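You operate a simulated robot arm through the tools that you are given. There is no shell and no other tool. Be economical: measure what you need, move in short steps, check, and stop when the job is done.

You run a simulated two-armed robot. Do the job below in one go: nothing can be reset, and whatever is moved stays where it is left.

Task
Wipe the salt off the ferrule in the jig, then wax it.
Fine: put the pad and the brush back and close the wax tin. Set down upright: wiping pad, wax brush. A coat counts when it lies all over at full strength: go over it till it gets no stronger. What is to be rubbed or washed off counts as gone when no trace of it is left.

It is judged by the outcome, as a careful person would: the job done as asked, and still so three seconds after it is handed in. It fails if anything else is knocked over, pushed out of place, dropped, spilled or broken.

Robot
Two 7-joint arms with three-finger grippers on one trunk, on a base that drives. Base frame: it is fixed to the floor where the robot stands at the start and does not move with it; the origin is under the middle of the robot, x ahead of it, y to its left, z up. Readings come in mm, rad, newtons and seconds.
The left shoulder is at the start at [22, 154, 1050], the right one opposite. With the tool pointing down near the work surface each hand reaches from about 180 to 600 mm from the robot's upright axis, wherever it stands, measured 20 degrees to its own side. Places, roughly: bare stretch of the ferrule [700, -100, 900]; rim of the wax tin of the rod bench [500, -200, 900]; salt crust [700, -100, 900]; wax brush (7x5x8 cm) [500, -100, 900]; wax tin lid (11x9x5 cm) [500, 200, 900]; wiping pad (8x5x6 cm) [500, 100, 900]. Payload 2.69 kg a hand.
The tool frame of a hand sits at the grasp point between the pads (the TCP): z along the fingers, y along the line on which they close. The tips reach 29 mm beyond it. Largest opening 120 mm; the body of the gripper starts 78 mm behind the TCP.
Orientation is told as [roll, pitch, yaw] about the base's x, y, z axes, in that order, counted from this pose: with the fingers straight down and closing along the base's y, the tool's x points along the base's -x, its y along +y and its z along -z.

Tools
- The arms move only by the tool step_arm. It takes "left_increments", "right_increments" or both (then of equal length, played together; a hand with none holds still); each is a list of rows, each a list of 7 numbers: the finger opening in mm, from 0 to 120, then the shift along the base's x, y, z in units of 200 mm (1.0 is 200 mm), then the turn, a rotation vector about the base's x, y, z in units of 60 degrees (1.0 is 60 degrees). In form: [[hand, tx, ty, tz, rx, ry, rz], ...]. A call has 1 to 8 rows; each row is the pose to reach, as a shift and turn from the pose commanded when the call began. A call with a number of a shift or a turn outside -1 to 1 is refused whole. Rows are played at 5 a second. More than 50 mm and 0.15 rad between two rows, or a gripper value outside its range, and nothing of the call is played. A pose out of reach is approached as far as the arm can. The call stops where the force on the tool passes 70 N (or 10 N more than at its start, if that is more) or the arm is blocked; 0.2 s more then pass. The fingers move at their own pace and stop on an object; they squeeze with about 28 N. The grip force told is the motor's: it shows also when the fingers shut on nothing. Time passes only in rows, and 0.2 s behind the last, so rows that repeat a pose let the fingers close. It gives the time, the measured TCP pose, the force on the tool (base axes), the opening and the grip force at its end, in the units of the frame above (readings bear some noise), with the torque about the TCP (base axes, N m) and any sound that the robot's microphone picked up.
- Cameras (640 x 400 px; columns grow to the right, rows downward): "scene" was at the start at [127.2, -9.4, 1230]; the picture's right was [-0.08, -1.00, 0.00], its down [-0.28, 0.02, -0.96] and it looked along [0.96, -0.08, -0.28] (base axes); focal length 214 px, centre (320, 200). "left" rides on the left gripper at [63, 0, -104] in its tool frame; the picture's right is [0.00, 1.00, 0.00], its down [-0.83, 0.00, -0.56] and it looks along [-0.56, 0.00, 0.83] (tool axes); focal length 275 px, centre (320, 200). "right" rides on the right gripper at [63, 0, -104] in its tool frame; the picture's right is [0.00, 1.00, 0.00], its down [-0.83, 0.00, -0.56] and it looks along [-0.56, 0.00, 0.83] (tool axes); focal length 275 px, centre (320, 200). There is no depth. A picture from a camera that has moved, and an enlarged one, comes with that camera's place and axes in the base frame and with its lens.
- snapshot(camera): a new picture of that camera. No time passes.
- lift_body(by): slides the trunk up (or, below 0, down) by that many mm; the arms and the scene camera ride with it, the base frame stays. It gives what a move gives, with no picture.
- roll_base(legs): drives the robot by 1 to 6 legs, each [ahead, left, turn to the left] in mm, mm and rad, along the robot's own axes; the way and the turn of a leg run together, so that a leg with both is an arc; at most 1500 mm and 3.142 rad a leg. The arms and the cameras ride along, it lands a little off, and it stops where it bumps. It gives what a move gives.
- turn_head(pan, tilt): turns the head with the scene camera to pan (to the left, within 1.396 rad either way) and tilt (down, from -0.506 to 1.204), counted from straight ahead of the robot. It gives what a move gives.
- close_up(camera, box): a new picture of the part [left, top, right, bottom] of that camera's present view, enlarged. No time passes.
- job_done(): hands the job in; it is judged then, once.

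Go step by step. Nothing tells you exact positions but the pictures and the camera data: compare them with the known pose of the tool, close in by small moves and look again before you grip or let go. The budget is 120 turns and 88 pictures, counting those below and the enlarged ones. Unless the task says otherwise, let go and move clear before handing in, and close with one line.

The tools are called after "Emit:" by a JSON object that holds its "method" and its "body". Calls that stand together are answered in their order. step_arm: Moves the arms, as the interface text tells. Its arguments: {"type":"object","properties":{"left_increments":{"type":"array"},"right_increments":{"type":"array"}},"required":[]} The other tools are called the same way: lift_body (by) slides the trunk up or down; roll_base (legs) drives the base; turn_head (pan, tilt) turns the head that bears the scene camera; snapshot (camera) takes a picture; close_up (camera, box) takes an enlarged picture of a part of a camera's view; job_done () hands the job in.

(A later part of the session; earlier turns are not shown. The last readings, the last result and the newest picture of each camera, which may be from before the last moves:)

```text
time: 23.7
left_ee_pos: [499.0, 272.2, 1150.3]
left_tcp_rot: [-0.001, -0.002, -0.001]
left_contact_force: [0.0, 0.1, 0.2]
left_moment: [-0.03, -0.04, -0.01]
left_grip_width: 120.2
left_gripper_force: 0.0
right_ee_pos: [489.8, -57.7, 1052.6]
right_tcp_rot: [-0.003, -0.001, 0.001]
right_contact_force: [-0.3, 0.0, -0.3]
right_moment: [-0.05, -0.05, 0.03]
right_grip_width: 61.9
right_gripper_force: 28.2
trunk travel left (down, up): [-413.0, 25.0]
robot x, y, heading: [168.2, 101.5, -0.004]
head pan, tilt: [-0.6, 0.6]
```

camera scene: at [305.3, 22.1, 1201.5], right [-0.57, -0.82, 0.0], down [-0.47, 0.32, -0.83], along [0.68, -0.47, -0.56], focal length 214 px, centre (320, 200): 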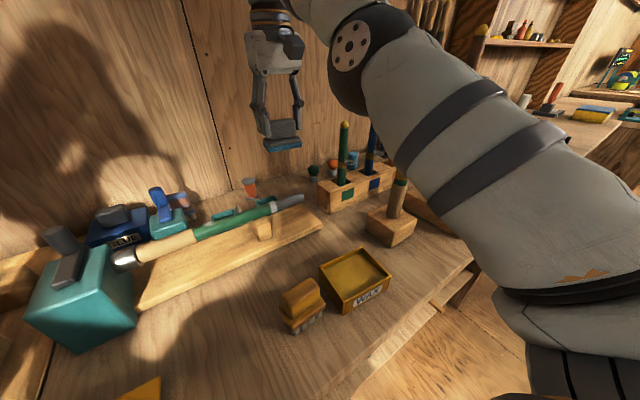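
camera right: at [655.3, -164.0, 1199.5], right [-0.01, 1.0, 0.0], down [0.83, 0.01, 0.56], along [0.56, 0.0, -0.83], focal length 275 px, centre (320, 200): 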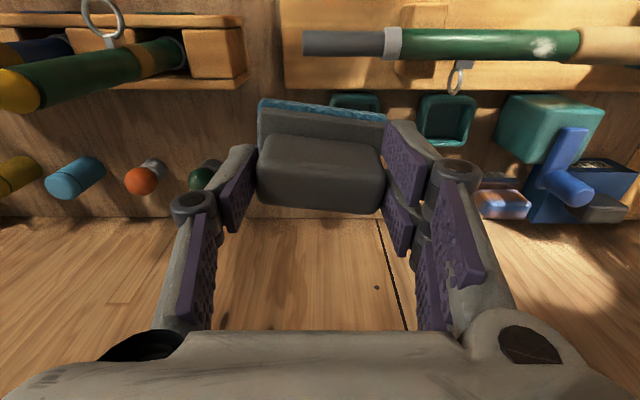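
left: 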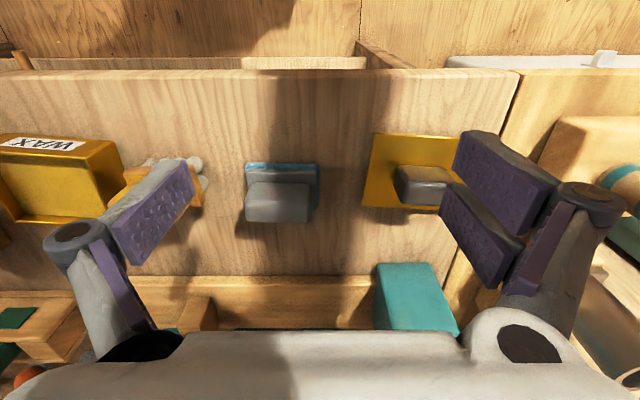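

Emit:
{"method": "step_arm", "body": {"right_increments": [[40, 0, 0.2, 0, 0, 0, 0.05], [40, -0.02, 0.4, 0, 0, 0, 0.1], [40, -0.055, 0.555, 0, 0, 0, 0.1], [40, -0.055, 0.555, -0.2, 0, 0, 0.1], [40, -0.055, 0.555, -0.4, 0, 0, 0.1], [40, -0.055, 0.555, -0.5, 0, 0, 0.1]]}}

Emit:
{"method": "turn_head", "body": {"pan": -0.1, "tilt": 0.85}}

Emit:
{"method": "close_up", "body": {"camera": "scene", "box": [200, 80, 500, 260]}}

Emit:
{"method": "snapshot", "body": {"camera": "right"}}

```text
time: 25.1
left_ee_pos: [500.1, 273.3, 1149.4]
left_tcp_rot: [0.0, -0.002, 0.0]
left_contact_force: [-0.2, -1.5, 0.4]
left_moment: [0.0, 0.03, -0.01]
left_grip_width: 120.1
left_gripper_force: 0.0
right_ee_pos: [480.6, 51.7, 954.2]
right_tcp_rot: [0.0, -0.002, 0.105]
right_contact_force: [-0.5, -1.2, -1.1]
right_moment: [0.03, 0.0, 0.0]
right_grip_width: 61.8
right_gripper_force: 28.1
trunk travel left (down, up): [-413.0, 25.0]
robot x, y, heading: [165.8, 98.3, -0.003]
head pan, tilt: [-0.6, 0.6]
```

```text
time: 26.0
left_ee_pos: [500.2, 272.8, 1150.4]
left_tcp_rot: [0.0, -0.003, -0.001]
left_contact_force: [0.4, -0.6, 0.1]
left_moment: [-0.01, -0.02, -0.03]
left_grip_width: 119.7
left_gripper_force: 0.1
right_ee_pos: [479.2, 51.5, 954.1]
right_tcp_rot: [0.0, 0.001, 0.107]
right_contact_force: [-0.2, -0.8, -0.6]
right_moment: [0.0, -0.01, -0.01]
right_grip_width: 61.8
right_gripper_force: 27.7
trunk travel left (down, up): [-413.0, 25.0]
robot x, y, heading: [162.2, 98.6, -0.004]
head pan, tilt: [-0.099, 0.85]
```

```text
2.13 times, centred on (350, 170) of scene
camera zoom: at [275.7, 89.3, 1180.5], right [-0.1, -0.99, 0.0], down [-0.75, 0.08, -0.66], along [0.66, -0.07, -0.75], focal length 458 px, centre (256, 264)
```

zoom: 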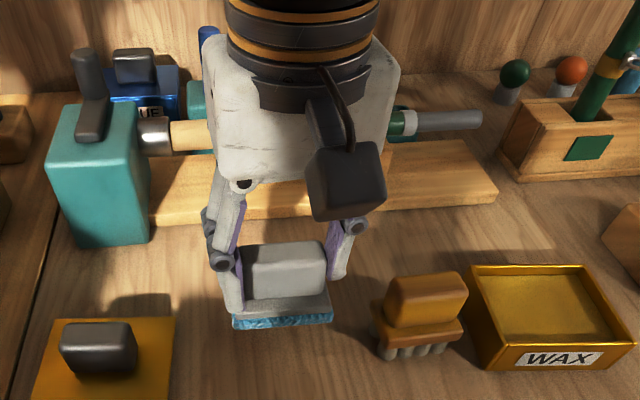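

```text
52 pictures are left
camera right: at [418.0, 44.9, 1060.3], right [-0.11, 0.99, 0.0], down [0.83, 0.09, 0.56], along [0.55, 0.06, -0.83], focal length 275 px, centre (320, 200)
```

right: 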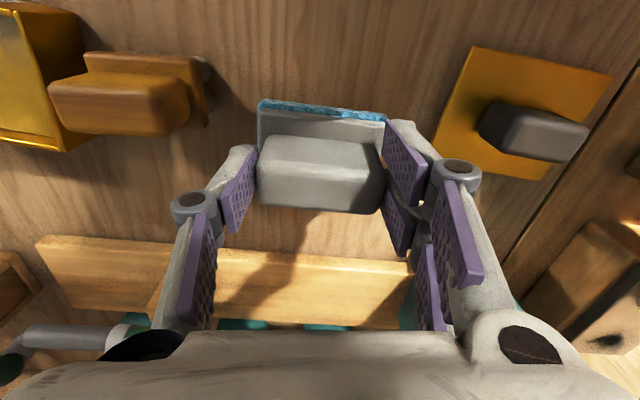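

Emit:
{"method": "step_arm", "body": {"right_increments": [[40, 0, 0.005, -0.12, 0, 0, 0], [40, 0, 0.005, -0.2, 0, 0, 0]]}}

Emit:
{"method": "step_arm", "body": {"right_increments": [[40, 0, 0, -0.015, 0, 0, 0]]}}

```text
time: 26.6
left_ee_pos: [499.1, 271.7, 1150.7]
left_tcp_rot: [0.0, -0.003, 0.0]
left_contact_force: [-0.5, -1.2, 0.6]
left_moment: [-0.02, -0.02, -0.01]
left_grip_width: 120.1
left_gripper_force: 0.1
right_ee_pos: [479.9, 52.0, 913.3]
right_tcp_rot: [0.001, 0.001, 0.105]
right_contact_force: [-0.1, 1.2, -1.1]
right_moment: [-0.01, 0.0, -0.04]
right_grip_width: 61.6
right_gripper_force: 28.1
trunk travel left (down, up): [-413.0, 25.0]
robot x, y, heading: [163.0, 97.7, -0.004]
head pan, tilt: [-0.099, 0.85]
```

```text
time: 27.0
left_ee_pos: [498.5, 272.8, 1151.0]
left_tcp_rot: [-0.001, -0.002, -0.001]
left_contact_force: [-0.1, -0.8, 0.1]
left_moment: [0.01, -0.01, -0.01]
left_grip_width: 120.0
left_gripper_force: 0.0
right_ee_pos: [478.9, 53.3, 910.9]
right_tcp_rot: [0.0, 0.0, 0.104]
right_contact_force: [-0.8, -0.3, 3.1]
right_moment: [0.09, -0.1, 0.0]
right_grip_width: 61.9
right_gripper_force: 28.4
trunk travel left (down, up): [-413.0, 25.0]
robot x, y, heading: [163.4, 97.8, 0.001]
head pan, tilt: [-0.099, 0.85]
```

Emit:
{"method": "step_arm", "body": {"right_increments": [[40, 0, 0, -0.005, 0, 0, 0], [66, 0, 0, -0.005, 0, 0, 0], [80, 0, 0, -0.005, 0, 0, 0], [80, 0, 0, 0.1, 0, 0, 0], [80, 0, 0, 0.3, 0, 0, 0], [80, 0, 0, 0.5, 0, 0, 0]]}}

Emit:
{"method": "snapshot", "body": {"camera": "right"}}

Emit:
{"method": "close_up", "body": {"camera": "scene", "box": [200, 80, 500, 260]}}

```text
time: 28.4
left_ee_pos: [499.0, 272.6, 1150.3]
left_tcp_rot: [-0.001, 0.0, -0.001]
left_contact_force: [-0.6, 0.4, -0.4]
left_moment: [0.02, 0.0, 0.0]
left_grip_width: 119.9
left_gripper_force: 0.1
right_ee_pos: [478.4, 55.3, 1011.5]
right_tcp_rot: [-0.002, -0.002, 0.105]
right_contact_force: [0.2, -0.4, 0.0]
right_moment: [0.02, 0.01, -0.03]
right_grip_width: 80.1
right_gripper_force: 0.0
trunk travel left (down, up): [-413.0, 25.0]
robot x, y, heading: [166.4, 103.2, 0.001]
head pan, tilt: [-0.099, 0.85]
```

```text
51 pictures are left
camera right: at [416.2, 48.4, 1115.9], right [-0.11, 0.99, 0.0], down [0.83, 0.09, 0.56], along [0.55, 0.06, -0.83], focal length 275 px, centre (320, 200)
```

right: 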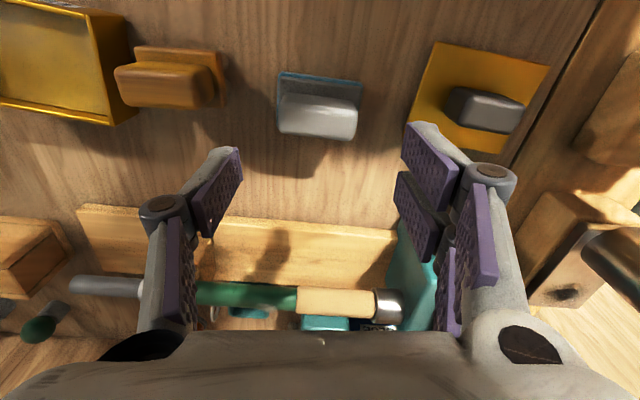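

```text
2.13 times, centred on (350, 170) of scene
camera zoom: at [275.5, 89.4, 1180.5], right [-0.1, -0.99, 0.0], down [-0.75, 0.07, -0.66], along [0.66, -0.07, -0.75], focal length 458 px, centre (256, 264)
```

zoom: 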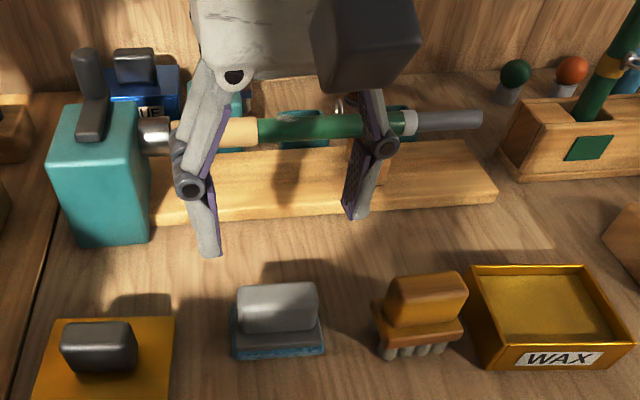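

The pad is back, upright. Next the brush, at about (468, -60); I move over it and measure.

Emit:
{"method": "step_arm", "body": {"right_increments": [[80, 0, -0.2, 0, 0, 0, -0.03], [80, 0, -0.4, 0, 0, 0, -0.07], [80, -0.04, -0.575, -0.05, 0, 0, -0.1], [80, -0.04, -0.575, -0.1, 0, 0, -0.1]]}}

Emit:
{"method": "snapshot", "body": {"camera": "right"}}

Emit:
{"method": "close_up", "body": {"camera": "scene", "box": [200, 80, 500, 260]}}

```text
time: 29.4
left_ee_pos: [499.6, 273.1, 1150.5]
left_tcp_rot: [-0.001, -0.002, -0.001]
left_contact_force: [-0.1, -0.5, -0.1]
left_moment: [-0.01, 0.02, -0.01]
left_grip_width: 119.9
left_gripper_force: 0.1
right_ee_pos: [471.3, -60.1, 989.9]
right_tcp_rot: [0.001, -0.001, 0.001]
right_contact_force: [0.2, -0.5, 0.5]
right_moment: [-0.01, 0.01, 0.01]
right_grip_width: 79.7
right_gripper_force: 0.0
trunk travel left (down, up): [-413.0, 25.0]
robot x, y, heading: [165.1, 102.8, 0.0]
head pan, tilt: [-0.099, 0.85]
```

```text
49 pictures are left
camera right: at [409.2, -60.2, 1095.3], right [-0.01, 1.0, 0.0], down [0.83, 0.01, 0.56], along [0.56, 0.0, -0.83], focal length 275 px, centre (320, 200)
```

right: 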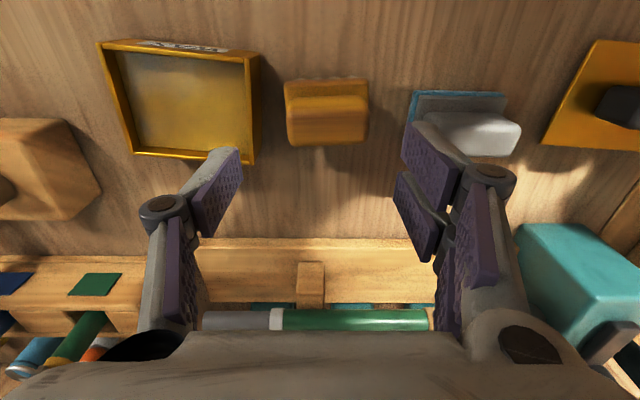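

```text
2.13 times, centred on (350, 170) of scene
camera zoom: at [275.8, 89.9, 1180.4], right [-0.1, -0.99, 0.0], down [-0.75, 0.07, -0.66], along [0.66, -0.07, -0.75], focal length 458 px, centre (256, 264)
```

zoom: 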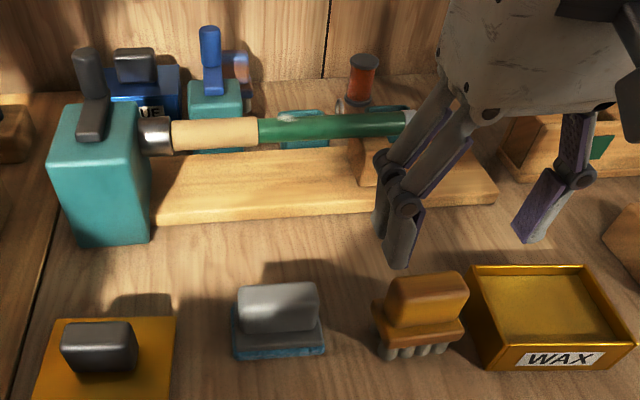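

Emit:
{"method": "close_up", "body": {"camera": "right", "box": [260, 60, 400, 160]}}

```text
4.00 times, centred on (330, 110) of right
camera zoom: at [409.2, -60.2, 1095.3], right [-0.01, 1.0, 0.0], down [0.83, 0.01, 0.56], along [0.56, 0.0, -0.83], focal length 1101 px, centre (280, 560)
```

zoom: 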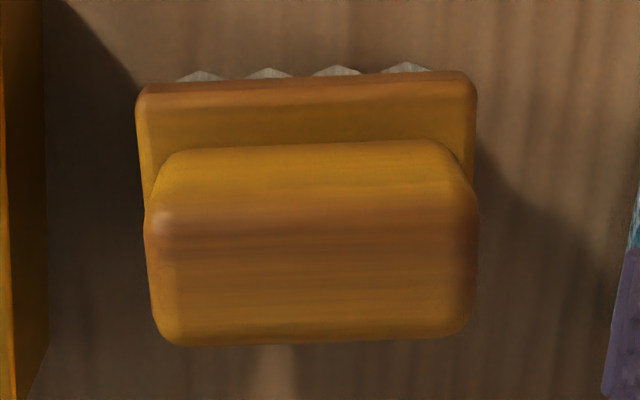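

The brush handle centre is at about (466, -56), top z≈932, turned about 3°. I narrow the fingers to 66 mm to clear the tin and go down.

Emit:
{"method": "step_arm", "body": {"right_increments": [[66, -0.024, 0.02, 0, 0, 0, 0.05], [66, -0.024, 0.02, -0.15, 0, 0, 0.05], [66, -0.024, 0.02, -0.2, 0, 0, 0.05]]}}

Emit:
{"method": "snapshot", "body": {"camera": "right"}}

```text
time: 30.2
left_ee_pos: [498.6, 272.1, 1151.0]
left_tcp_rot: [-0.001, -0.001, 0.001]
left_contact_force: [0.5, 0.1, -0.5]
left_moment: [-0.01, 0.0, 0.0]
left_grip_width: 119.8
left_gripper_force: 0.0
right_ee_pos: [465.8, -58.8, 948.9]
right_tcp_rot: [0.001, -0.002, 0.055]
right_contact_force: [-0.3, 0.0, 0.3]
right_moment: [-0.02, 0.05, 0.02]
right_grip_width: 65.6
right_gripper_force: 0.1
trunk travel left (down, up): [-413.0, 25.0]
robot x, y, heading: [164.8, 103.7, -0.0]
head pan, tilt: [-0.099, 0.85]
```

```text
46 pictures are left
camera right: at [404.5, -61.3, 1055.0], right [-0.06, 1.0, 0.0], down [0.83, 0.05, 0.56], along [0.56, 0.03, -0.83], focal length 275 px, centre (320, 200)
```

right: 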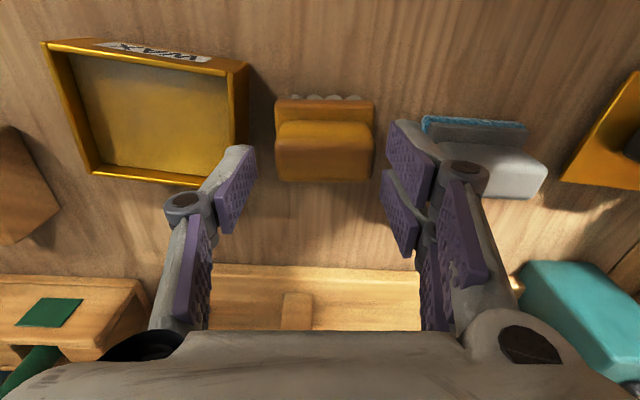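

Emit:
{"method": "step_arm", "body": {"right_increments": [[66, 0, 0.012, -0.05, 0, 0, 0], [66, 0, 0.012, -0.095, 0, 0, 0], [40, 0, 0.012, -0.095, 0, 0, 0], [30, 0, 0.012, -0.095, 0, 0, 0], [30, 0, 0.012, -0.095, 0, 0, 0]]}}

Emit:
{"method": "snapshot", "body": {"camera": "right"}}

```text
time: 31.4
left_ee_pos: [499.5, 272.6, 1150.2]
left_tcp_rot: [-0.002, -0.002, -0.001]
left_contact_force: [-0.1, 0.8, 0.5]
left_moment: [-0.01, 0.02, -0.03]
left_grip_width: 119.9
left_gripper_force: 0.0
right_ee_pos: [467.8, -55.4, 930.3]
right_tcp_rot: [0.0, -0.003, 0.054]
right_contact_force: [0.1, -0.7, 5.5]
right_moment: [-0.03, 0.06, -0.05]
right_grip_width: 53.2
right_gripper_force: 27.9
trunk travel left (down, up): [-413.0, 25.0]
robot x, y, heading: [161.4, 96.9, 0.001]
head pan, tilt: [-0.099, 0.85]
```

```text
45 pictures are left
camera right: at [404.9, -58.1, 1036.3], right [-0.06, 1.0, 0.0], down [0.83, 0.05, 0.56], along [0.56, 0.03, -0.83], focal length 275 px, centre (320, 200)
```

right: 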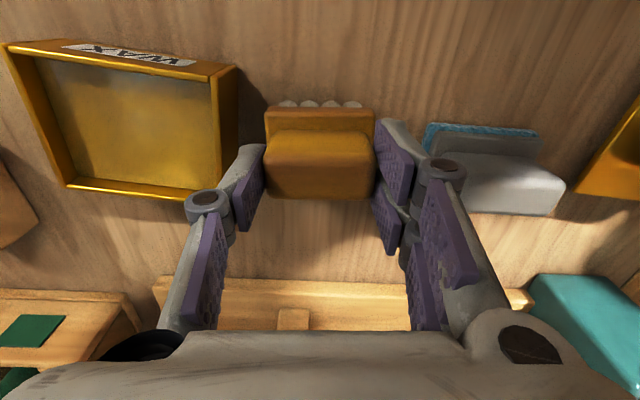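

The brush is gripped (53 mm). I raise it and carry it above the wax tin, whose centre I take at about (467, -156), rim about z 895.

Emit:
{"method": "step_arm", "body": {"right_increments": [[30, 0, 0, 0.1, 0, 0, 0], [30, 0, 0, 0.25, 0, 0, 0], [30, 0, 0, 0.4, 0, 0, 0], [30, 0, -0.2, 0.4, 0, 0, -0.05], [30, 0, -0.4, 0.4, 0, 0, -0.1], [30, 0, -0.503, 0.4, 0, 0, -0.14]]}}

Emit:
{"method": "snapshot", "body": {"camera": "right"}}

Emit:
{"method": "turn_head", "body": {"pan": -0.5, "tilt": 0.8}}

Emit:
{"method": "snapshot", "body": {"camera": "scene"}}

```text
time: 32.8
left_ee_pos: [499.7, 271.0, 1150.6]
left_tcp_rot: [-0.001, -0.002, 0.001]
left_contact_force: [-0.4, -0.2, 0.6]
left_moment: [0.01, 0.03, -0.02]
left_grip_width: 119.9
left_gripper_force: 0.0
right_ee_pos: [464.5, -155.8, 1010.6]
right_tcp_rot: [-0.002, 0.0, -0.095]
right_contact_force: [0.9, 0.3, -1.1]
right_moment: [0.02, 0.0, 0.02]
right_grip_width: 53.5
right_gripper_force: 27.7
trunk travel left (down, up): [-413.0, 25.0]
robot x, y, heading: [164.5, 98.5, -0.001]
head pan, tilt: [-0.099, 0.85]
```

```text
44 pictures are left
camera right: at [402.6, -149.7, 1116.8], right [0.09, 1.0, 0.0], down [0.83, -0.07, 0.56], along [0.55, -0.05, -0.83], focal length 275 px, centre (320, 200)
```

right: 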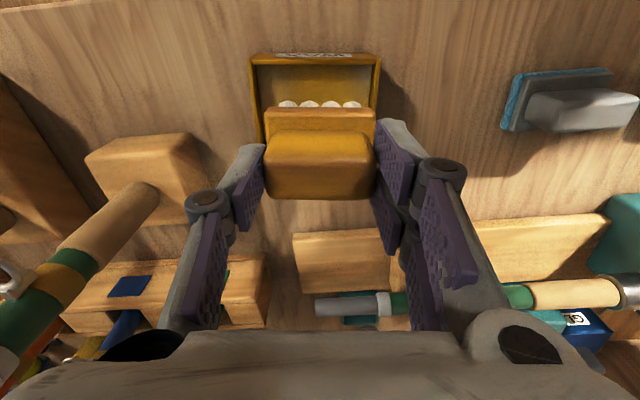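

```text
time: 33.7
left_ee_pos: [500.0, 271.8, 1150.4]
left_tcp_rot: [-0.001, -0.001, 0.001]
left_contact_force: [-0.2, -0.1, 0.3]
left_moment: [0.01, 0.0, 0.01]
left_grip_width: 120.2
left_gripper_force: 0.0
right_ee_pos: [465.0, -155.2, 1010.8]
right_tcp_rot: [-0.001, 0.001, -0.092]
right_contact_force: [1.0, 0.0, -0.2]
right_moment: [0.03, 0.01, 0.01]
right_grip_width: 53.1
right_gripper_force: 27.8
trunk travel left (down, up): [-413.0, 25.0]
robot x, y, heading: [163.1, 101.1, -0.001]
head pan, tilt: [-0.499, 0.799]
```

```text
43 pictures are left
camera scene: at [268.8, 58.6, 1184.4], right [-0.48, -0.88, 0.0], down [-0.63, 0.34, -0.7], along [0.61, -0.33, -0.72], focal length 214 px, centre (320, 200)
```

scene: 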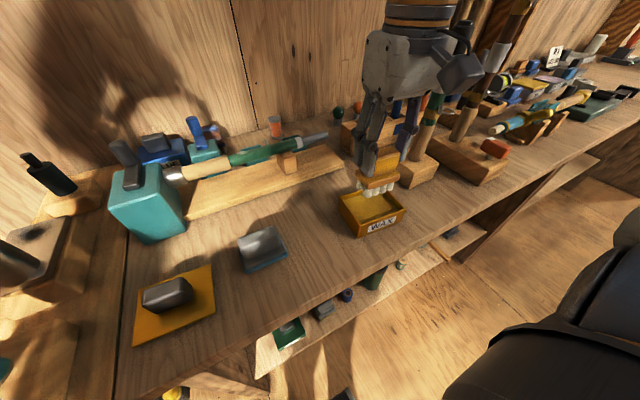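

The hand is aligned with the tin. I lower the brush into it, slowly at the end.

Emit:
{"method": "step_arm", "body": {"right_increments": [[30, 0.01, -0.02, -0.1, 0, 0, 0], [30, 0.01, -0.02, -0.2, 0, 0, 0], [30, 0.01, -0.02, -0.24, 0, 0, 0]]}}

Emit:
{"method": "close_up", "body": {"camera": "scene", "box": [310, 130, 450, 250]}}

```text
time: 34.5
left_ee_pos: [500.1, 272.9, 1151.2]
left_tcp_rot: [0.0, -0.002, -0.001]
left_contact_force: [0.0, 0.2, -0.1]
left_moment: [-0.06, 0.04, -0.02]
left_grip_width: 120.0
left_gripper_force: 0.0
right_ee_pos: [468.1, -159.7, 961.9]
right_tcp_rot: [0.0, -0.002, -0.094]
right_contact_force: [-1.0, 0.4, -1.0]
right_moment: [-0.02, -0.02, 0.02]
right_grip_width: 53.6
right_gripper_force: 28.3
trunk travel left (down, up): [-413.0, 25.0]
robot x, y, heading: [163.7, 102.0, -0.001]
head pan, tilt: [-0.499, 0.799]
```

```text
3.33 times, centred on (380, 190) of scene
camera zoom: at [268.7, 58.5, 1184.5], right [-0.48, -0.88, 0.0], down [-0.63, 0.34, -0.7], along [0.61, -0.33, -0.72], focal length 715 px, centre (120, 233)
```

zoom: 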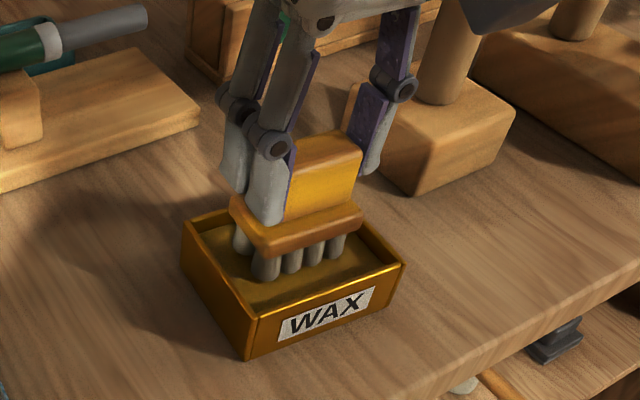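

Emit:
{"method": "step_arm", "body": {"right_increments": [[30, 0, 0, -0.02, 0, 0, 0], [30, 0, 0, -0.03, 0, 0, 0]]}}

Emit:
{"method": "step_arm", "body": {"right_increments": [[30, 0, 0, -0.015, 0, 0, 0], [30, 0, 0, -0.02, 0, 0, 0]]}}

```text
time: 35.1
left_ee_pos: [499.2, 273.4, 1151.5]
left_tcp_rot: [0.0, -0.002, 0.0]
left_contact_force: [0.6, -0.3, 0.2]
left_moment: [0.02, -0.04, 0.01]
left_grip_width: 120.3
left_gripper_force: 0.1
right_ee_pos: [469.0, -159.1, 959.6]
right_tcp_rot: [-0.001, -0.006, -0.095]
right_contact_force: [-0.9, -2.6, 24.4]
right_moment: [-0.1, 0.09, -0.02]
right_grip_width: 53.6
right_gripper_force: 28.2
trunk travel left (down, up): [-413.0, 25.0]
robot x, y, heading: [161.7, 99.5, 0.001]
head pan, tilt: [-0.499, 0.799]
```

```text
time: 35.7
left_ee_pos: [498.7, 273.4, 1150.4]
left_tcp_rot: [0.001, -0.001, 0.0]
left_contact_force: [-0.4, 0.3, 0.2]
left_moment: [0.01, 0.04, -0.01]
left_grip_width: 120.0
left_gripper_force: 0.1
right_ee_pos: [468.8, -157.8, 953.8]
right_tcp_rot: [0.0, -0.003, -0.095]
right_contact_force: [1.9, -0.4, 23.9]
right_moment: [-0.05, -0.14, 0.02]
right_grip_width: 53.6
right_gripper_force: 28.7
trunk travel left (down, up): [-413.0, 25.0]
robot x, y, heading: [163.5, 102.0, 0.001]
head pan, tilt: [-0.499, 0.799]
```

The brush has touched the wax (about 24 N). I lift it and check bristles and grip.

Emit:
{"method": "step_arm", "body": {"right_increments": [[30, 0, 0, 0.02, 0, 0, 0], [30, 0.0, 0, 0.1, 0, 0, 0], [30, 0.1, 0, 0.3, 0, 0, 0], [30, 0.25, 0, 0.45, 0, 0, 0], [30, 0.4, 0, 0.5, 0, 0, 0.1]]}}

Emit:
{"method": "close_up", "body": {"camera": "scene", "box": [290, 80, 450, 230]}}

Emit:
{"method": "close_up", "body": {"camera": "right", "box": [200, 60, 460, 260]}}

```text
time: 36.9
left_ee_pos: [499.9, 272.3, 1149.3]
left_tcp_rot: [-0.001, 0.002, 0.001]
left_contact_force: [0.4, 0.2, -0.1]
left_moment: [0.01, 0.03, 0.01]
left_grip_width: 120.1
left_gripper_force: 0.0
right_ee_pos: [549.3, -161.5, 1050.5]
right_tcp_rot: [0.0, 0.0, 0.014]
right_contact_force: [-0.4, 0.7, -0.2]
right_moment: [-0.04, 0.02, 0.02]
right_grip_width: 52.9
right_gripper_force: 28.0
trunk travel left (down, up): [-413.0, 25.0]
robot x, y, heading: [161.4, 102.2, -0.001]
head pan, tilt: [-0.499, 0.799]
```

```text
2.67 times, centred on (370, 155) of scene
camera zoom: at [269.3, 58.8, 1184.3], right [-0.48, -0.88, 0.0], down [-0.63, 0.34, -0.7], along [0.61, -0.33, -0.72], focal length 572 px, centre (187, 320)
```

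zoom: 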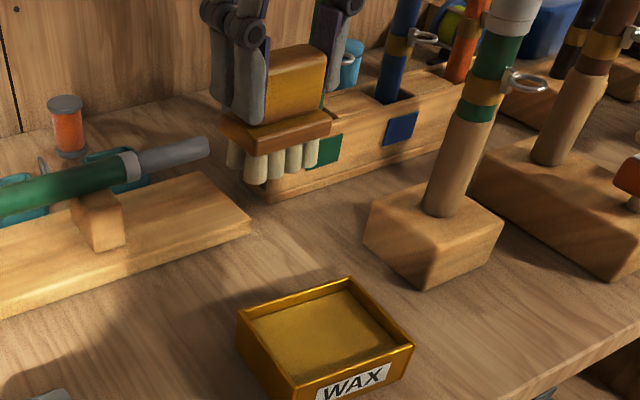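

```text
2.00 times, centred on (330, 160) of right
camera zoom: at [487.7, -160.9, 1156.5], right [-0.02, 1.0, 0.0], down [0.83, 0.02, 0.56], along [0.56, 0.01, -0.83], focal length 551 px, centre (300, 280)
```

zoom: 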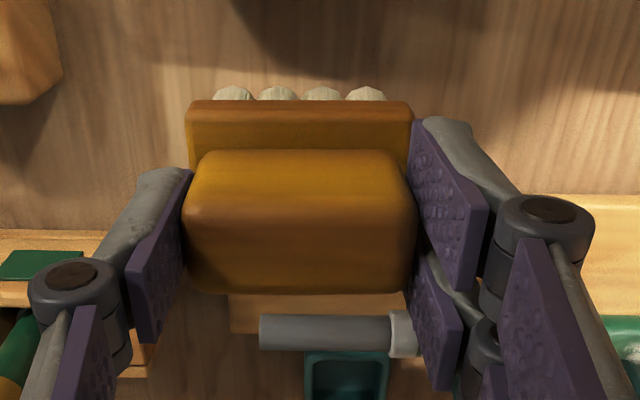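

The bristles are now cream-coloured with wax. I carry the brush over the ferrule and lower it gently.

Emit:
{"method": "step_arm", "body": {"right_increments": [[30, 0.2, 0.02, 0, 0, 0, 0], [30, 0.4, 0.04, 0, 0, 0, 0], [30, 0.627, 0.06, 0, 0, 0, -0.012], [30, 0.627, 0.06, -0.1, 0, 0, -0.012], [30, 0.627, 0.06, -0.155, 0, 0, -0.012]]}}

Emit:
{"method": "step_arm", "body": {"right_increments": [[30, 0, 0, -0.015, 0, 0, 0]]}}

Emit:
{"method": "turn_head", "body": {"pan": -0.6, "tilt": 0.6}}

Emit:
{"method": "close_up", "body": {"camera": "scene", "box": [190, 100, 350, 250]}}

```text
time: 38.1
left_ee_pos: [500.0, 271.9, 1151.1]
left_tcp_rot: [0.0, -0.002, -0.001]
left_contact_force: [-0.8, -0.9, -0.3]
left_moment: [0.02, -0.03, 0.01]
left_grip_width: 119.9
left_gripper_force: 0.1
right_ee_pos: [676.2, -147.7, 1018.7]
right_tcp_rot: [0.0, 0.0, 0.0]
right_contact_force: [0.6, 0.1, -1.0]
right_moment: [0.03, 0.01, 0.01]
right_grip_width: 53.3
right_gripper_force: 28.7
trunk travel left (down, up): [-413.0, 25.0]
robot x, y, heading: [163.8, 97.6, -0.003]
head pan, tilt: [-0.499, 0.799]
```

```text
time: 38.5
left_ee_pos: [498.9, 272.3, 1150.8]
left_tcp_rot: [-0.001, -0.003, 0.0]
left_contact_force: [0.2, 0.0, 0.1]
left_moment: [-0.01, 0.0, -0.02]
left_grip_width: 120.1
left_gripper_force: 0.0
right_ee_pos: [673.6, -148.5, 1017.3]
right_tcp_rot: [0.0, -0.001, 0.0]
right_contact_force: [0.6, 0.2, -2.0]
right_moment: [0.03, 0.04, 0.03]
right_grip_width: 53.5
right_gripper_force: 28.3
trunk travel left (down, up): [-413.0, 25.0]
robot x, y, heading: [162.5, 97.0, 0.005]
head pan, tilt: [-0.499, 0.799]
```

```text
time: 39.2
left_ee_pos: [498.7, 273.1, 1150.9]
left_tcp_rot: [-0.001, -0.002, -0.001]
left_contact_force: [0.3, -0.2, -1.2]
left_moment: [0.02, 0.04, 0.05]
left_grip_width: 120.2
left_gripper_force: 0.0
right_ee_pos: [674.8, -147.1, 1017.0]
right_tcp_rot: [-0.001, 0.0, 0.0]
right_contact_force: [-0.3, -0.1, -0.8]
right_moment: [0.0, 0.01, 0.01]
right_grip_width: 53.1
right_gripper_force: 28.2
trunk travel left (down, up): [-413.0, 25.0]
robot x, y, heading: [161.7, 96.1, -0.002]
head pan, tilt: [-0.6, 0.6]
```

```text
2.67 times, centred on (270, 175) of scene
camera zoom: at [270.9, 47.2, 1201.3], right [-0.56, -0.83, 0.0], down [-0.47, 0.32, -0.82], along [0.68, -0.47, -0.57], focal length 572 px, centre (453, 267)
```

zoom: 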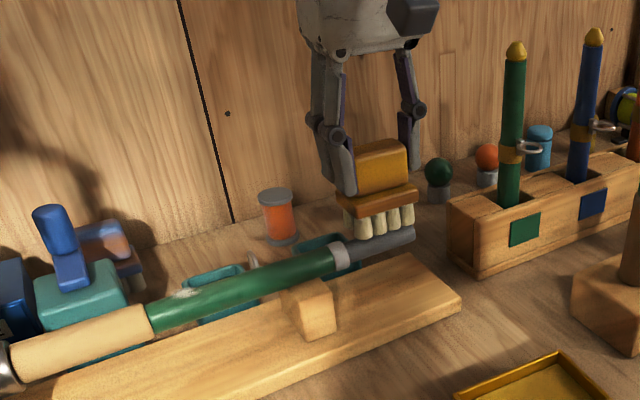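

Just above the ferrule. I lower in 2 mm steps until the bristles press lightly.

Emit:
{"method": "step_arm", "body": {"right_increments": [[30, 0, 0, -0.02, 0, 0, 0]]}}

Emit:
{"method": "step_arm", "body": {"right_increments": [[30, 0, 0, -0.012, 0, 0, 0]]}}

```text
time: 39.6
left_ee_pos: [499.3, 273.2, 1151.4]
left_tcp_rot: [-0.001, 0.0, 0.001]
left_contact_force: [-0.3, 0.1, 0.5]
left_moment: [0.01, 0.02, 0.04]
left_grip_width: 120.0
left_gripper_force: 0.2
right_ee_pos: [674.1, -147.6, 1013.6]
right_tcp_rot: [0.001, 0.001, 0.0]
right_contact_force: [-0.1, -0.5, 0.2]
right_moment: [0.01, 0.0, -0.01]
right_grip_width: 53.4
right_gripper_force: 28.1
trunk travel left (down, up): [-413.0, 25.0]
robot x, y, heading: [164.9, 97.7, -0.004]
head pan, tilt: [-0.6, 0.6]
```

```text
time: 40.0
left_ee_pos: [499.8, 272.4, 1150.4]
left_tcp_rot: [0.0, -0.002, 0.0]
left_contact_force: [-0.2, -0.8, 0.6]
left_moment: [-0.01, 0.02, 0.02]
left_grip_width: 120.3
left_gripper_force: 0.0
right_ee_pos: [674.1, -147.2, 1012.0]
right_tcp_rot: [-0.001, 0.001, 0.0]
right_contact_force: [0.0, 1.0, 0.3]
right_moment: [0.0, -0.02, -0.01]
right_grip_width: 53.4
right_gripper_force: 28.1
trunk travel left (down, up): [-413.0, 25.0]
robot x, y, heading: [161.5, 99.5, -0.001]
head pan, tilt: [-0.6, 0.6]
```

Emit:
{"method": "step_arm", "body": {"right_increments": [[30, 0, 0, -0.01, 0, 0, 0], [30, 0, 0, -0.01, 0, 0, 0]]}}

Emit:
{"method": "step_arm", "body": {"right_increments": [[30, 0, 0, -0.01, 0, 0, 0], [30, 0, 0, -0.01, 0, 0, 0]]}}

```text
time: 40.6
left_ee_pos: [498.9, 272.6, 1150.4]
left_tcp_rot: [0.0, -0.003, -0.001]
left_contact_force: [0.0, 0.8, 0.0]
left_moment: [0.01, 0.01, 0.01]
left_grip_width: 120.2
left_gripper_force: 0.0
right_ee_pos: [674.9, -148.6, 1009.9]
right_tcp_rot: [0.0, -0.002, -0.001]
right_contact_force: [-0.5, -0.1, 0.0]
right_moment: [-0.03, -0.01, 0.01]
right_grip_width: 53.1
right_gripper_force: 28.2
trunk travel left (down, up): [-413.0, 25.0]
robot x, y, heading: [167.0, 99.2, -0.005]
head pan, tilt: [-0.6, 0.6]
```

```text
time: 41.2
left_ee_pos: [499.1, 272.8, 1151.4]
left_tcp_rot: [0.0, -0.001, 0.0]
left_contact_force: [0.3, -0.2, 0.9]
left_moment: [0.01, 0.02, -0.03]
left_grip_width: 120.0
left_gripper_force: 0.1
right_ee_pos: [674.6, -147.9, 1009.5]
right_tcp_rot: [0.0, -0.005, -0.001]
right_contact_force: [3.1, -1.3, 11.7]
right_moment: [-0.04, -0.26, -0.04]
right_grip_width: 53.3
right_gripper_force: 28.1
trunk travel left (down, up): [-413.0, 25.0]
robot x, y, heading: [163.0, 98.2, -0.001]
head pan, tilt: [-0.6, 0.6]
```

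Contact with 12 N. I brush back and forth within the ferrule's length, with small shifts across it.

Emit:
{"method": "step_arm", "body": {"right_increments": [[30, 0, 0.05, 0, 0, 0, 0], [30, 0, -0.07, 0, 0, 0, 0], [30, 0.04, 0.05, 0, 0, 0, 0], [30, 0.04, -0.07, 0, 0, 0, 0], [30, -0.04, -0.07, 0, 0, 0, 0], [30, -0.04, 0.05, 0, 0, 0, 0], [30, 0.0, 0.05, 0, 0, 0, 0], [30, 0, -0.07, 0, 0, 0, 0]]}}

Emit:
{"method": "step_arm", "body": {"right_increments": [[30, 0, 0, 0.1, 0, 0, 0], [30, -0.2, 0, 0.2, 0, 0, 0], [30, -0.4, 0, 0.2, 0, 0, 0], [30, -0.6, 0, 0.2, 0, 0, 0]]}}

Emit:
{"method": "close_up", "body": {"camera": "right", "box": [270, 190, 400, 260]}}

Emit:
{"method": "close_up", "body": {"camera": "scene", "box": [230, 120, 350, 220]}}

```text
time: 43.0
left_ee_pos: [497.7, 272.7, 1150.8]
left_tcp_rot: [-0.001, -0.002, 0.002]
left_contact_force: [-0.3, 0.4, 0.5]
left_moment: [0.02, -0.01, -0.01]
left_grip_width: 119.9
left_gripper_force: 0.0
right_ee_pos: [674.0, -160.8, 1008.4]
right_tcp_rot: [0.001, -0.003, 0.003]
right_contact_force: [3.1, 7.0, 17.2]
right_moment: [0.54, -0.17, 0.02]
right_grip_width: 53.3
right_gripper_force: 27.4
trunk travel left (down, up): [-413.0, 25.0]
robot x, y, heading: [163.0, 98.6, 0.002]
head pan, tilt: [-0.6, 0.6]
```

```text
time: 44.0
left_ee_pos: [498.9, 272.6, 1149.9]
left_tcp_rot: [0.001, -0.002, 0.002]
left_contact_force: [-1.2, 0.1, -0.4]
left_moment: [-0.04, -0.05, 0.0]
left_grip_width: 120.0
left_gripper_force: 0.1
right_ee_pos: [551.0, -163.1, 1049.5]
right_tcp_rot: [-0.002, -0.003, 0.0]
right_contact_force: [-1.4, 0.9, -1.2]
right_moment: [-0.05, -0.05, -0.04]
right_grip_width: 53.2
right_gripper_force: 28.3
trunk travel left (down, up): [-413.0, 25.0]
robot x, y, heading: [159.9, 96.8, -0.007]
head pan, tilt: [-0.6, 0.6]
```

```text
4.92 times, centred on (335, 225) of right
camera zoom: at [489.3, -162.0, 1155.1], right [0.0, 1.0, 0.0], down [0.83, 0.0, 0.56], along [0.56, 0.0, -0.83], focal length 1355 px, centre (246, 77)
```

zoom: 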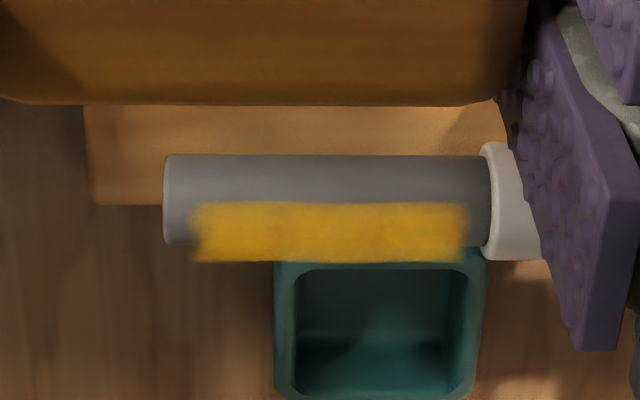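

```text
4.00 times, centred on (290, 170) of scene
camera zoom: at [269.9, 47.3, 1201.4], right [-0.57, -0.82, 0.0], down [-0.47, 0.32, -0.83], along [0.68, -0.47, -0.56], focal length 858 px, centre (440, 320)
```

zoom: 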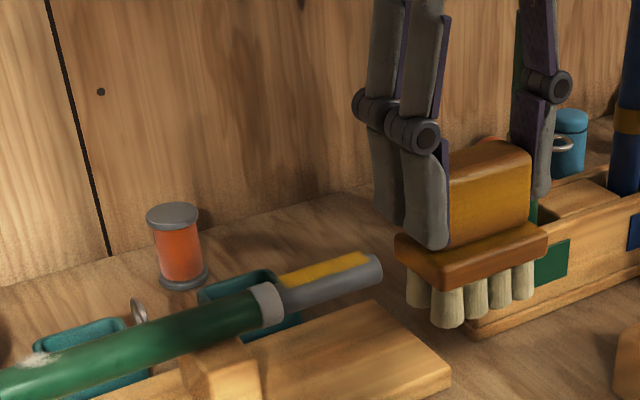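

A yellow coat shows on top of the ferrule. I go over it again with more strokes and compare its strength.

Emit:
{"method": "step_arm", "body": {"right_increments": [[30, 0.2, 0, 0, 0, 0, 0], [30, 0.4, 0.04, 0, 0, 0, 0], [30, 0.615, 0.075, 0, 0, 0, 0], [30, 0.615, 0.075, -0.1, 0, 0, 0], [30, 0.615, 0.075, -0.19, 0, 0, 0]]}}

Emit:
{"method": "step_arm", "body": {"right_increments": [[30, 0, 0, -0.01, 0, 0, 0], [30, 0, 0, -0.01, 0, 0, 0]]}}

```text
time: 45.2
left_ee_pos: [500.0, 272.8, 1149.8]
left_tcp_rot: [-0.002, -0.002, 0.001]
left_contact_force: [0.9, 0.0, 0.6]
left_moment: [0.04, 0.0, -0.03]
left_grip_width: 120.1
left_gripper_force: 0.1
right_ee_pos: [676.8, -147.9, 1010.0]
right_tcp_rot: [-0.001, 0.001, 0.001]
right_contact_force: [0.2, 1.3, -1.4]
right_moment: [0.0, 0.03, 0.01]
right_grip_width: 53.4
right_gripper_force: 28.2
trunk travel left (down, up): [-413.0, 25.0]
robot x, y, heading: [163.9, 99.9, 0.003]
head pan, tilt: [-0.6, 0.6]
```

```text
time: 45.8
left_ee_pos: [498.6, 273.2, 1151.0]
left_tcp_rot: [0.002, -0.001, 0.001]
left_contact_force: [1.1, -0.1, -0.1]
left_moment: [-0.02, -0.02, 0.02]
left_grip_width: 119.9
left_gripper_force: 0.0
right_ee_pos: [676.9, -146.6, 1009.0]
right_tcp_rot: [-0.001, -0.003, -0.001]
right_contact_force: [0.6, -0.3, 7.9]
right_moment: [-0.21, 0.02, -0.02]
right_grip_width: 53.2
right_gripper_force: 28.1
trunk travel left (down, up): [-413.0, 25.0]
robot x, y, heading: [163.4, 98.4, 0.001]
head pan, tilt: [-0.6, 0.6]
```

Emit:
{"method": "step_arm", "body": {"right_increments": [[30, 0, 0.07, -0.003, 0, 0, 0], [30, 0, -0.09, -0.003, 0, 0, 0], [30, -0.03, 0.07, -0.003, 0, 0, 0], [30, -0.03, -0.09, -0.003, 0, 0, 0], [30, 0.03, -0.09, -0.003, 0, 0, 0], [30, 0.03, 0.07, -0.003, 0, 0, 0], [30, 0.0, -0.09, -0.003, 0, 0, 0], [30, 0, 0.07, -0.003, 0, 0, 0]]}}

Emit:
{"method": "step_arm", "body": {"right_increments": [[30, 0, 0, 0.1, 0, 0, 0], [30, -0.2, -0.1, 0.2, 0, 0, 0], [30, -0.4, -0.1, 0.2, 0, 0, 0], [30, -0.63, -0.1, 0.2, 0, 0, 0]]}}

Emit:
{"method": "close_up", "body": {"camera": "right", "box": [270, 190, 400, 260]}}

Emit:
{"method": "close_up", "body": {"camera": "scene", "box": [230, 120, 350, 220]}}

```text
time: 47.6
left_ee_pos: [497.5, 272.3, 1151.5]
left_tcp_rot: [-0.001, -0.005, -0.001]
left_contact_force: [0.5, 0.8, 0.8]
left_moment: [-0.03, 0.02, 0.03]
left_grip_width: 120.2
left_gripper_force: 0.0
right_ee_pos: [674.6, -137.8, 1010.7]
right_tcp_rot: [-0.005, -0.006, -0.004]
right_contact_force: [-0.1, -18.0, 24.3]
right_moment: [-0.67, 0.0, 0.01]
right_grip_width: 53.6
right_gripper_force: 28.1
trunk travel left (down, up): [-413.0, 25.0]
robot x, y, heading: [164.5, 100.1, -0.001]
head pan, tilt: [-0.6, 0.6]
```

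```text
time: 48.6
left_ee_pos: [498.9, 271.3, 1151.4]
left_tcp_rot: [0.001, -0.002, 0.001]
left_contact_force: [0.1, 0.4, -0.2]
left_moment: [-0.01, 0.0, 0.03]
left_grip_width: 119.8
left_gripper_force: 0.1
right_ee_pos: [552.5, -155.9, 1051.1]
right_tcp_rot: [0.0, -0.005, -0.001]
right_contact_force: [-0.9, 0.0, -0.2]
right_moment: [0.01, -0.04, -0.02]
right_grip_width: 53.5
right_gripper_force: 28.3
trunk travel left (down, up): [-413.0, 25.0]
robot x, y, heading: [165.1, 100.3, 0.0]
head pan, tilt: [-0.6, 0.6]
```

```text
4.92 times, centred on (335, 225) of right
camera zoom: at [490.0, -154.8, 1155.3], right [0.0, 1.0, 0.0], down [0.83, 0.0, 0.56], along [0.56, 0.0, -0.83], focal length 1355 px, centre (246, 77)
```

zoom: 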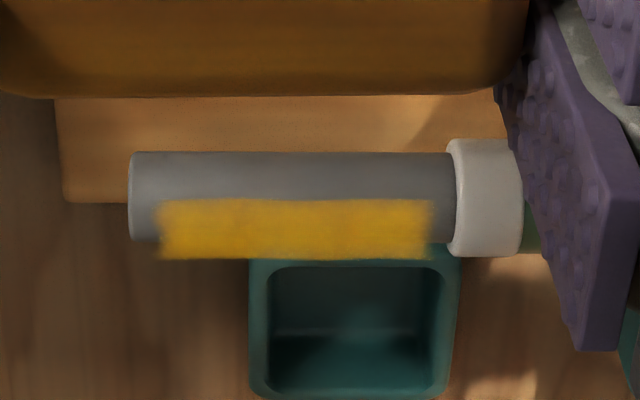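

```text
4.00 times, centred on (290, 170) of scene
camera zoom: at [270.0, 46.6, 1201.4], right [-0.57, -0.82, 0.0], down [-0.47, 0.32, -0.83], along [0.68, -0.47, -0.56], focal length 858 px, centre (440, 320)
```

zoom: 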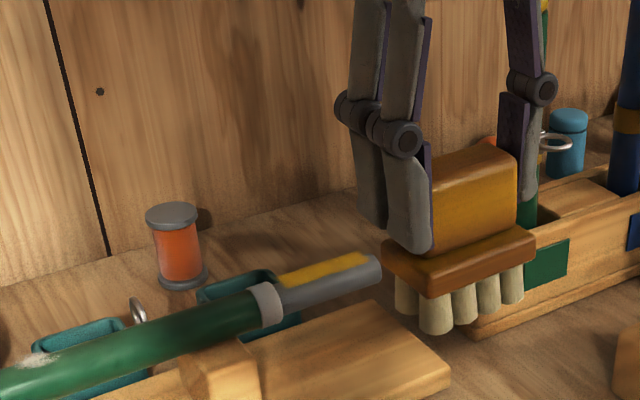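

The coat has grown more even at the left end. I reload the brush with wax and go over it once more, to be sure it is at full strength.

Emit:
{"method": "step_arm", "body": {"right_increments": [[30, -0.2, 0, 0, 0, 0, -0.04], [30, -0.42, -0.018, 0, 0, 0, -0.09], [30, -0.42, -0.018, -0.2, 0, 0, -0.09], [30, -0.42, -0.018, -0.4, 0, 0, -0.09], [30, -0.42, -0.018, -0.465, 0, 0, -0.09]]}}

Emit:
{"method": "step_arm", "body": {"right_increments": [[30, 0, 0, -0.015, 0, 0, 0]]}}

```text
time: 49.8
left_ee_pos: [498.1, 272.6, 1150.7]
left_tcp_rot: [0.0, -0.002, -0.001]
left_contact_force: [0.2, 0.7, -1.0]
left_moment: [0.01, -0.02, 0.01]
left_grip_width: 120.1
left_gripper_force: 0.1
right_ee_pos: [466.5, -156.5, 956.2]
right_tcp_rot: [-0.001, -0.003, -0.093]
right_contact_force: [-0.5, -1.1, 4.5]
right_moment: [0.07, -0.07, -0.03]
right_grip_width: 53.2
right_gripper_force: 27.8
trunk travel left (down, up): [-413.0, 25.0]
robot x, y, heading: [163.2, 98.2, -0.002]
head pan, tilt: [-0.6, 0.6]
```

```text
time: 50.2
left_ee_pos: [498.3, 272.7, 1151.9]
left_tcp_rot: [-0.001, -0.003, 0.0]
left_contact_force: [1.1, -0.4, 0.5]
left_moment: [0.02, 0.04, -0.01]
left_grip_width: 120.0
left_gripper_force: 0.0
right_ee_pos: [466.7, -157.3, 954.0]
right_tcp_rot: [0.0, -0.007, -0.094]
right_contact_force: [-2.3, -5.5, 20.6]
right_moment: [-0.18, -0.33, -0.08]
right_grip_width: 53.1
right_gripper_force: 27.5
trunk travel left (down, up): [-413.0, 25.0]
robot x, y, heading: [165.6, 100.5, 0.003]
head pan, tilt: [-0.6, 0.6]
```

Emit:
{"method": "step_arm", "body": {"right_increments": [[30, 0, 0, 0.1, 0, 0, 0], [30, 0, 0, 0.3, 0, 0, 0], [30, 0.1, 0, 0.48, 0, 0, 0.05], [30, 0.3, 0, 0.48, 0, 0, 0.09], [30, 0.5, 0.02, 0.48, 0, 0, 0.09], [30, 0.7, 0.04, 0.48, 0, 0, 0.09], [30, 0.9, 0.06, 0.48, 0, 0, 0.09]]}}

Emit:
{"method": "step_arm", "body": {"right_increments": [[30, 0.14, 0, 0, 0, 0, 0], [30, 0.14, 0, -0.1, 0, 0, 0], [30, 0.14, 0, -0.18, 0, 0, 0]]}}

```text
time: 51.8
left_ee_pos: [500.7, 273.3, 1149.6]
left_tcp_rot: [0.0, 0.001, 0.001]
left_contact_force: [0.0, 0.3, 0.7]
left_moment: [0.03, 0.02, -0.03]
left_grip_width: 119.9
left_gripper_force: 0.1
right_ee_pos: [650.2, -145.4, 1047.8]
right_tcp_rot: [-0.003, -0.001, 0.001]
right_contact_force: [0.6, -0.1, -1.3]
right_moment: [0.0, -0.03, 0.03]
right_grip_width: 53.3
right_gripper_force: 28.2
trunk travel left (down, up): [-413.0, 25.0]
robot x, y, heading: [165.1, 99.4, -0.002]
head pan, tilt: [-0.6, 0.6]
```

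```text
time: 52.6
left_ee_pos: [499.0, 272.6, 1150.8]
left_tcp_rot: [-0.001, -0.001, 0.001]
left_contact_force: [-0.6, 0.4, -0.3]
left_moment: [0.02, 0.0, 0.0]
left_grip_width: 120.1
left_gripper_force: 0.1
right_ee_pos: [676.6, -144.2, 1010.5]
right_tcp_rot: [0.002, -0.001, -0.001]
right_contact_force: [0.3, 0.3, 0.0]
right_moment: [-0.01, -0.01, 0.03]
right_grip_width: 53.3
right_gripper_force: 28.1
trunk travel left (down, up): [-413.0, 25.0]
robot x, y, heading: [162.0, 100.7, -0.002]
head pan, tilt: [-0.6, 0.6]
```

Emit:
{"method": "step_arm", "body": {"right_increments": [[30, 0, 0, -0.017, 0, 0, 0], [30, 0, 0.04, -0.017, 0, 0, 0], [30, 0, -0.09, -0.017, 0, 0, 0], [30, -0.03, -0.09, -0.017, 0, 0, 0], [30, -0.03, 0.03, -0.017, 0, 0, 0], [30, 0.03, 0.03, -0.017, 0, 0, 0], [30, 0.03, -0.09, -0.017, 0, 0, 0], [30, 0, 0.03, -0.017, 0, 0, 0]]}}

Emit:
{"method": "step_arm", "body": {"right_increments": [[30, 0, -0.12, 0, 0, 0, 0], [30, -0.03, 0, 0, 0, 0, 0], [30, -0.03, -0.12, 0, 0, 0, 0], [30, 0.03, -0.12, 0, 0, 0, 0], [30, 0.03, 0, 0, 0, 0, 0], [30, 0, -0.12, 0, 0, 0, 0], [30, 0, 0, 0, 0, 0, 0]]}}

Emit:
{"method": "step_arm", "body": {"right_increments": [[30, 0, 0, 0.1, 0, 0, 0], [30, -0.2, -0.05, 0.2, 0, 0, 0], [30, -0.4, -0.05, 0.2, 0, 0, 0], [30, -0.63, -0.05, 0.2, 0, 0, 0]]}}

Emit:
{"method": "close_up", "body": {"camera": "right", "box": [270, 190, 400, 260]}}

Emit:
{"method": "close_up", "body": {"camera": "scene", "box": [230, 120, 350, 220]}}

```text
time: 54.4
left_ee_pos: [498.3, 272.2, 1150.9]
left_tcp_rot: [0.001, -0.004, -0.001]
left_contact_force: [0.3, 0.1, -0.7]
left_moment: [-0.01, 0.02, 0.03]
left_grip_width: 119.9
left_gripper_force: 0.0
right_ee_pos: [673.4, -140.2, 1008.7]
right_tcp_rot: [-0.003, -0.004, -0.002]
right_contact_force: [2.0, -9.0, 22.4]
right_moment: [-0.29, -0.1, -0.01]
right_grip_width: 53.5
right_gripper_force: 27.9
trunk travel left (down, up): [-413.0, 25.0]
robot x, y, heading: [162.1, 100.4, 0.001]
head pan, tilt: [-0.6, 0.6]
```

```text
time: 56.0
left_ee_pos: [499.9, 273.6, 1150.0]
left_tcp_rot: [-0.002, 0.001, 0.0]
left_contact_force: [0.4, 0.5, -0.6]
left_moment: [-0.05, 0.02, 0.0]
left_grip_width: 119.9
left_gripper_force: 0.0
right_ee_pos: [674.0, -138.5, 1007.2]
right_tcp_rot: [-0.001, 0.003, 0.0]
right_contact_force: [-0.4, -0.2, -0.6]
right_moment: [-0.03, 0.0, 0.01]
right_grip_width: 53.4
right_gripper_force: 27.6
trunk travel left (down, up): [-413.0, 25.0]
robot x, y, heading: [165.1, 99.2, -0.002]
head pan, tilt: [-0.6, 0.6]
```

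```text
time: 57.0
left_ee_pos: [498.8, 272.2, 1151.2]
left_tcp_rot: [0.001, 0.0, -0.001]
left_contact_force: [-0.1, -0.3, -0.4]
left_moment: [-0.02, -0.01, 0.02]
left_grip_width: 120.2
left_gripper_force: 0.1
right_ee_pos: [548.9, -150.3, 1047.1]
right_tcp_rot: [0.0, -0.001, 0.0]
right_contact_force: [-0.6, -0.2, -1.2]
right_moment: [0.0, -0.02, -0.01]
right_grip_width: 53.5
right_gripper_force: 27.6
trunk travel left (down, up): [-413.0, 25.0]
robot x, y, heading: [166.9, 99.0, -0.001]
head pan, tilt: [-0.6, 0.6]
```

```text
4.92 times, centred on (335, 225) of right
camera zoom: at [486.4, -150.1, 1152.8], right [0.0, 1.0, 0.0], down [0.83, 0.0, 0.56], along [0.56, 0.0, -0.83], focal length 1355 px, centre (246, 77)
```

zoom: 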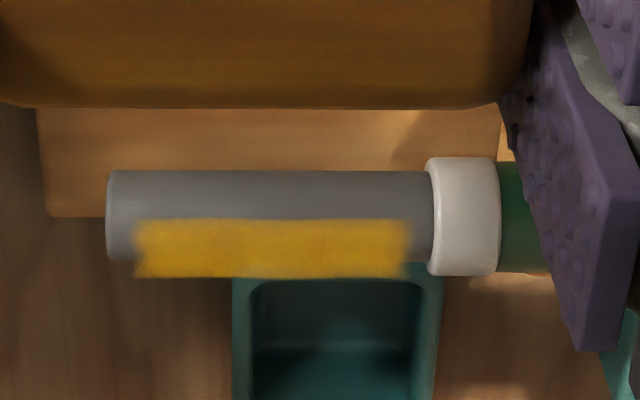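

```text
4.00 times, centred on (290, 170) of scene
camera zoom: at [269.9, 46.9, 1201.4], right [-0.57, -0.82, 0.0], down [-0.47, 0.32, -0.83], along [0.68, -0.47, -0.56], focal length 858 px, centre (440, 320)
```

zoom: 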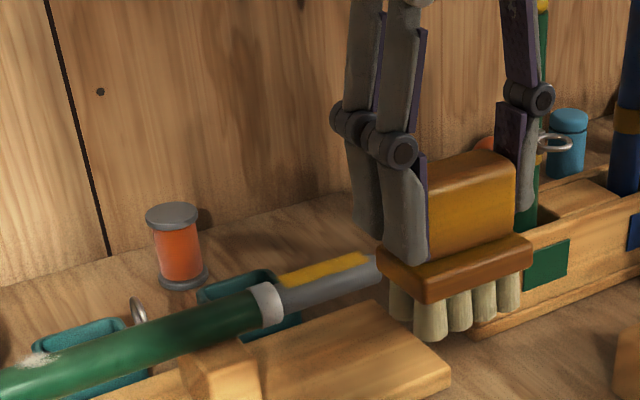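

Emit:
{"method": "close_up", "body": {"camera": "right", "box": [288, 225, 364, 252]}}

Emit:
{"method": "close_up", "body": {"camera": "right", "box": [200, 60, 460, 260]}}

```text
8.42 times, centred on (326, 238) of right
camera zoom: at [486.4, -150.1, 1152.8], right [0.0, 1.0, 0.0], down [0.83, 0.0, 0.56], along [0.56, 0.0, -0.83], focal length 2318 px, centre (270, -124)
```

zoom: 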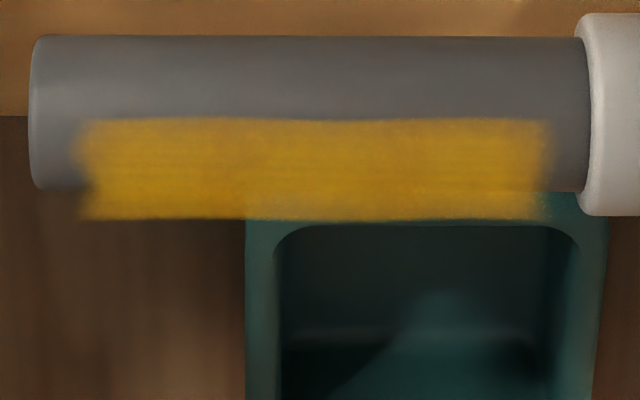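

```text
2.00 times, centred on (330, 160) of right
camera zoom: at [486.4, -150.1, 1152.8], right [0.0, 1.0, 0.0], down [0.83, 0.0, 0.56], along [0.56, 0.0, -0.83], focal length 551 px, centre (300, 280)
```

zoom: 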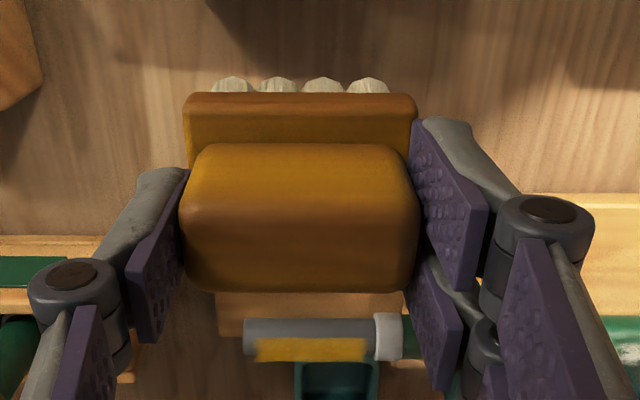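

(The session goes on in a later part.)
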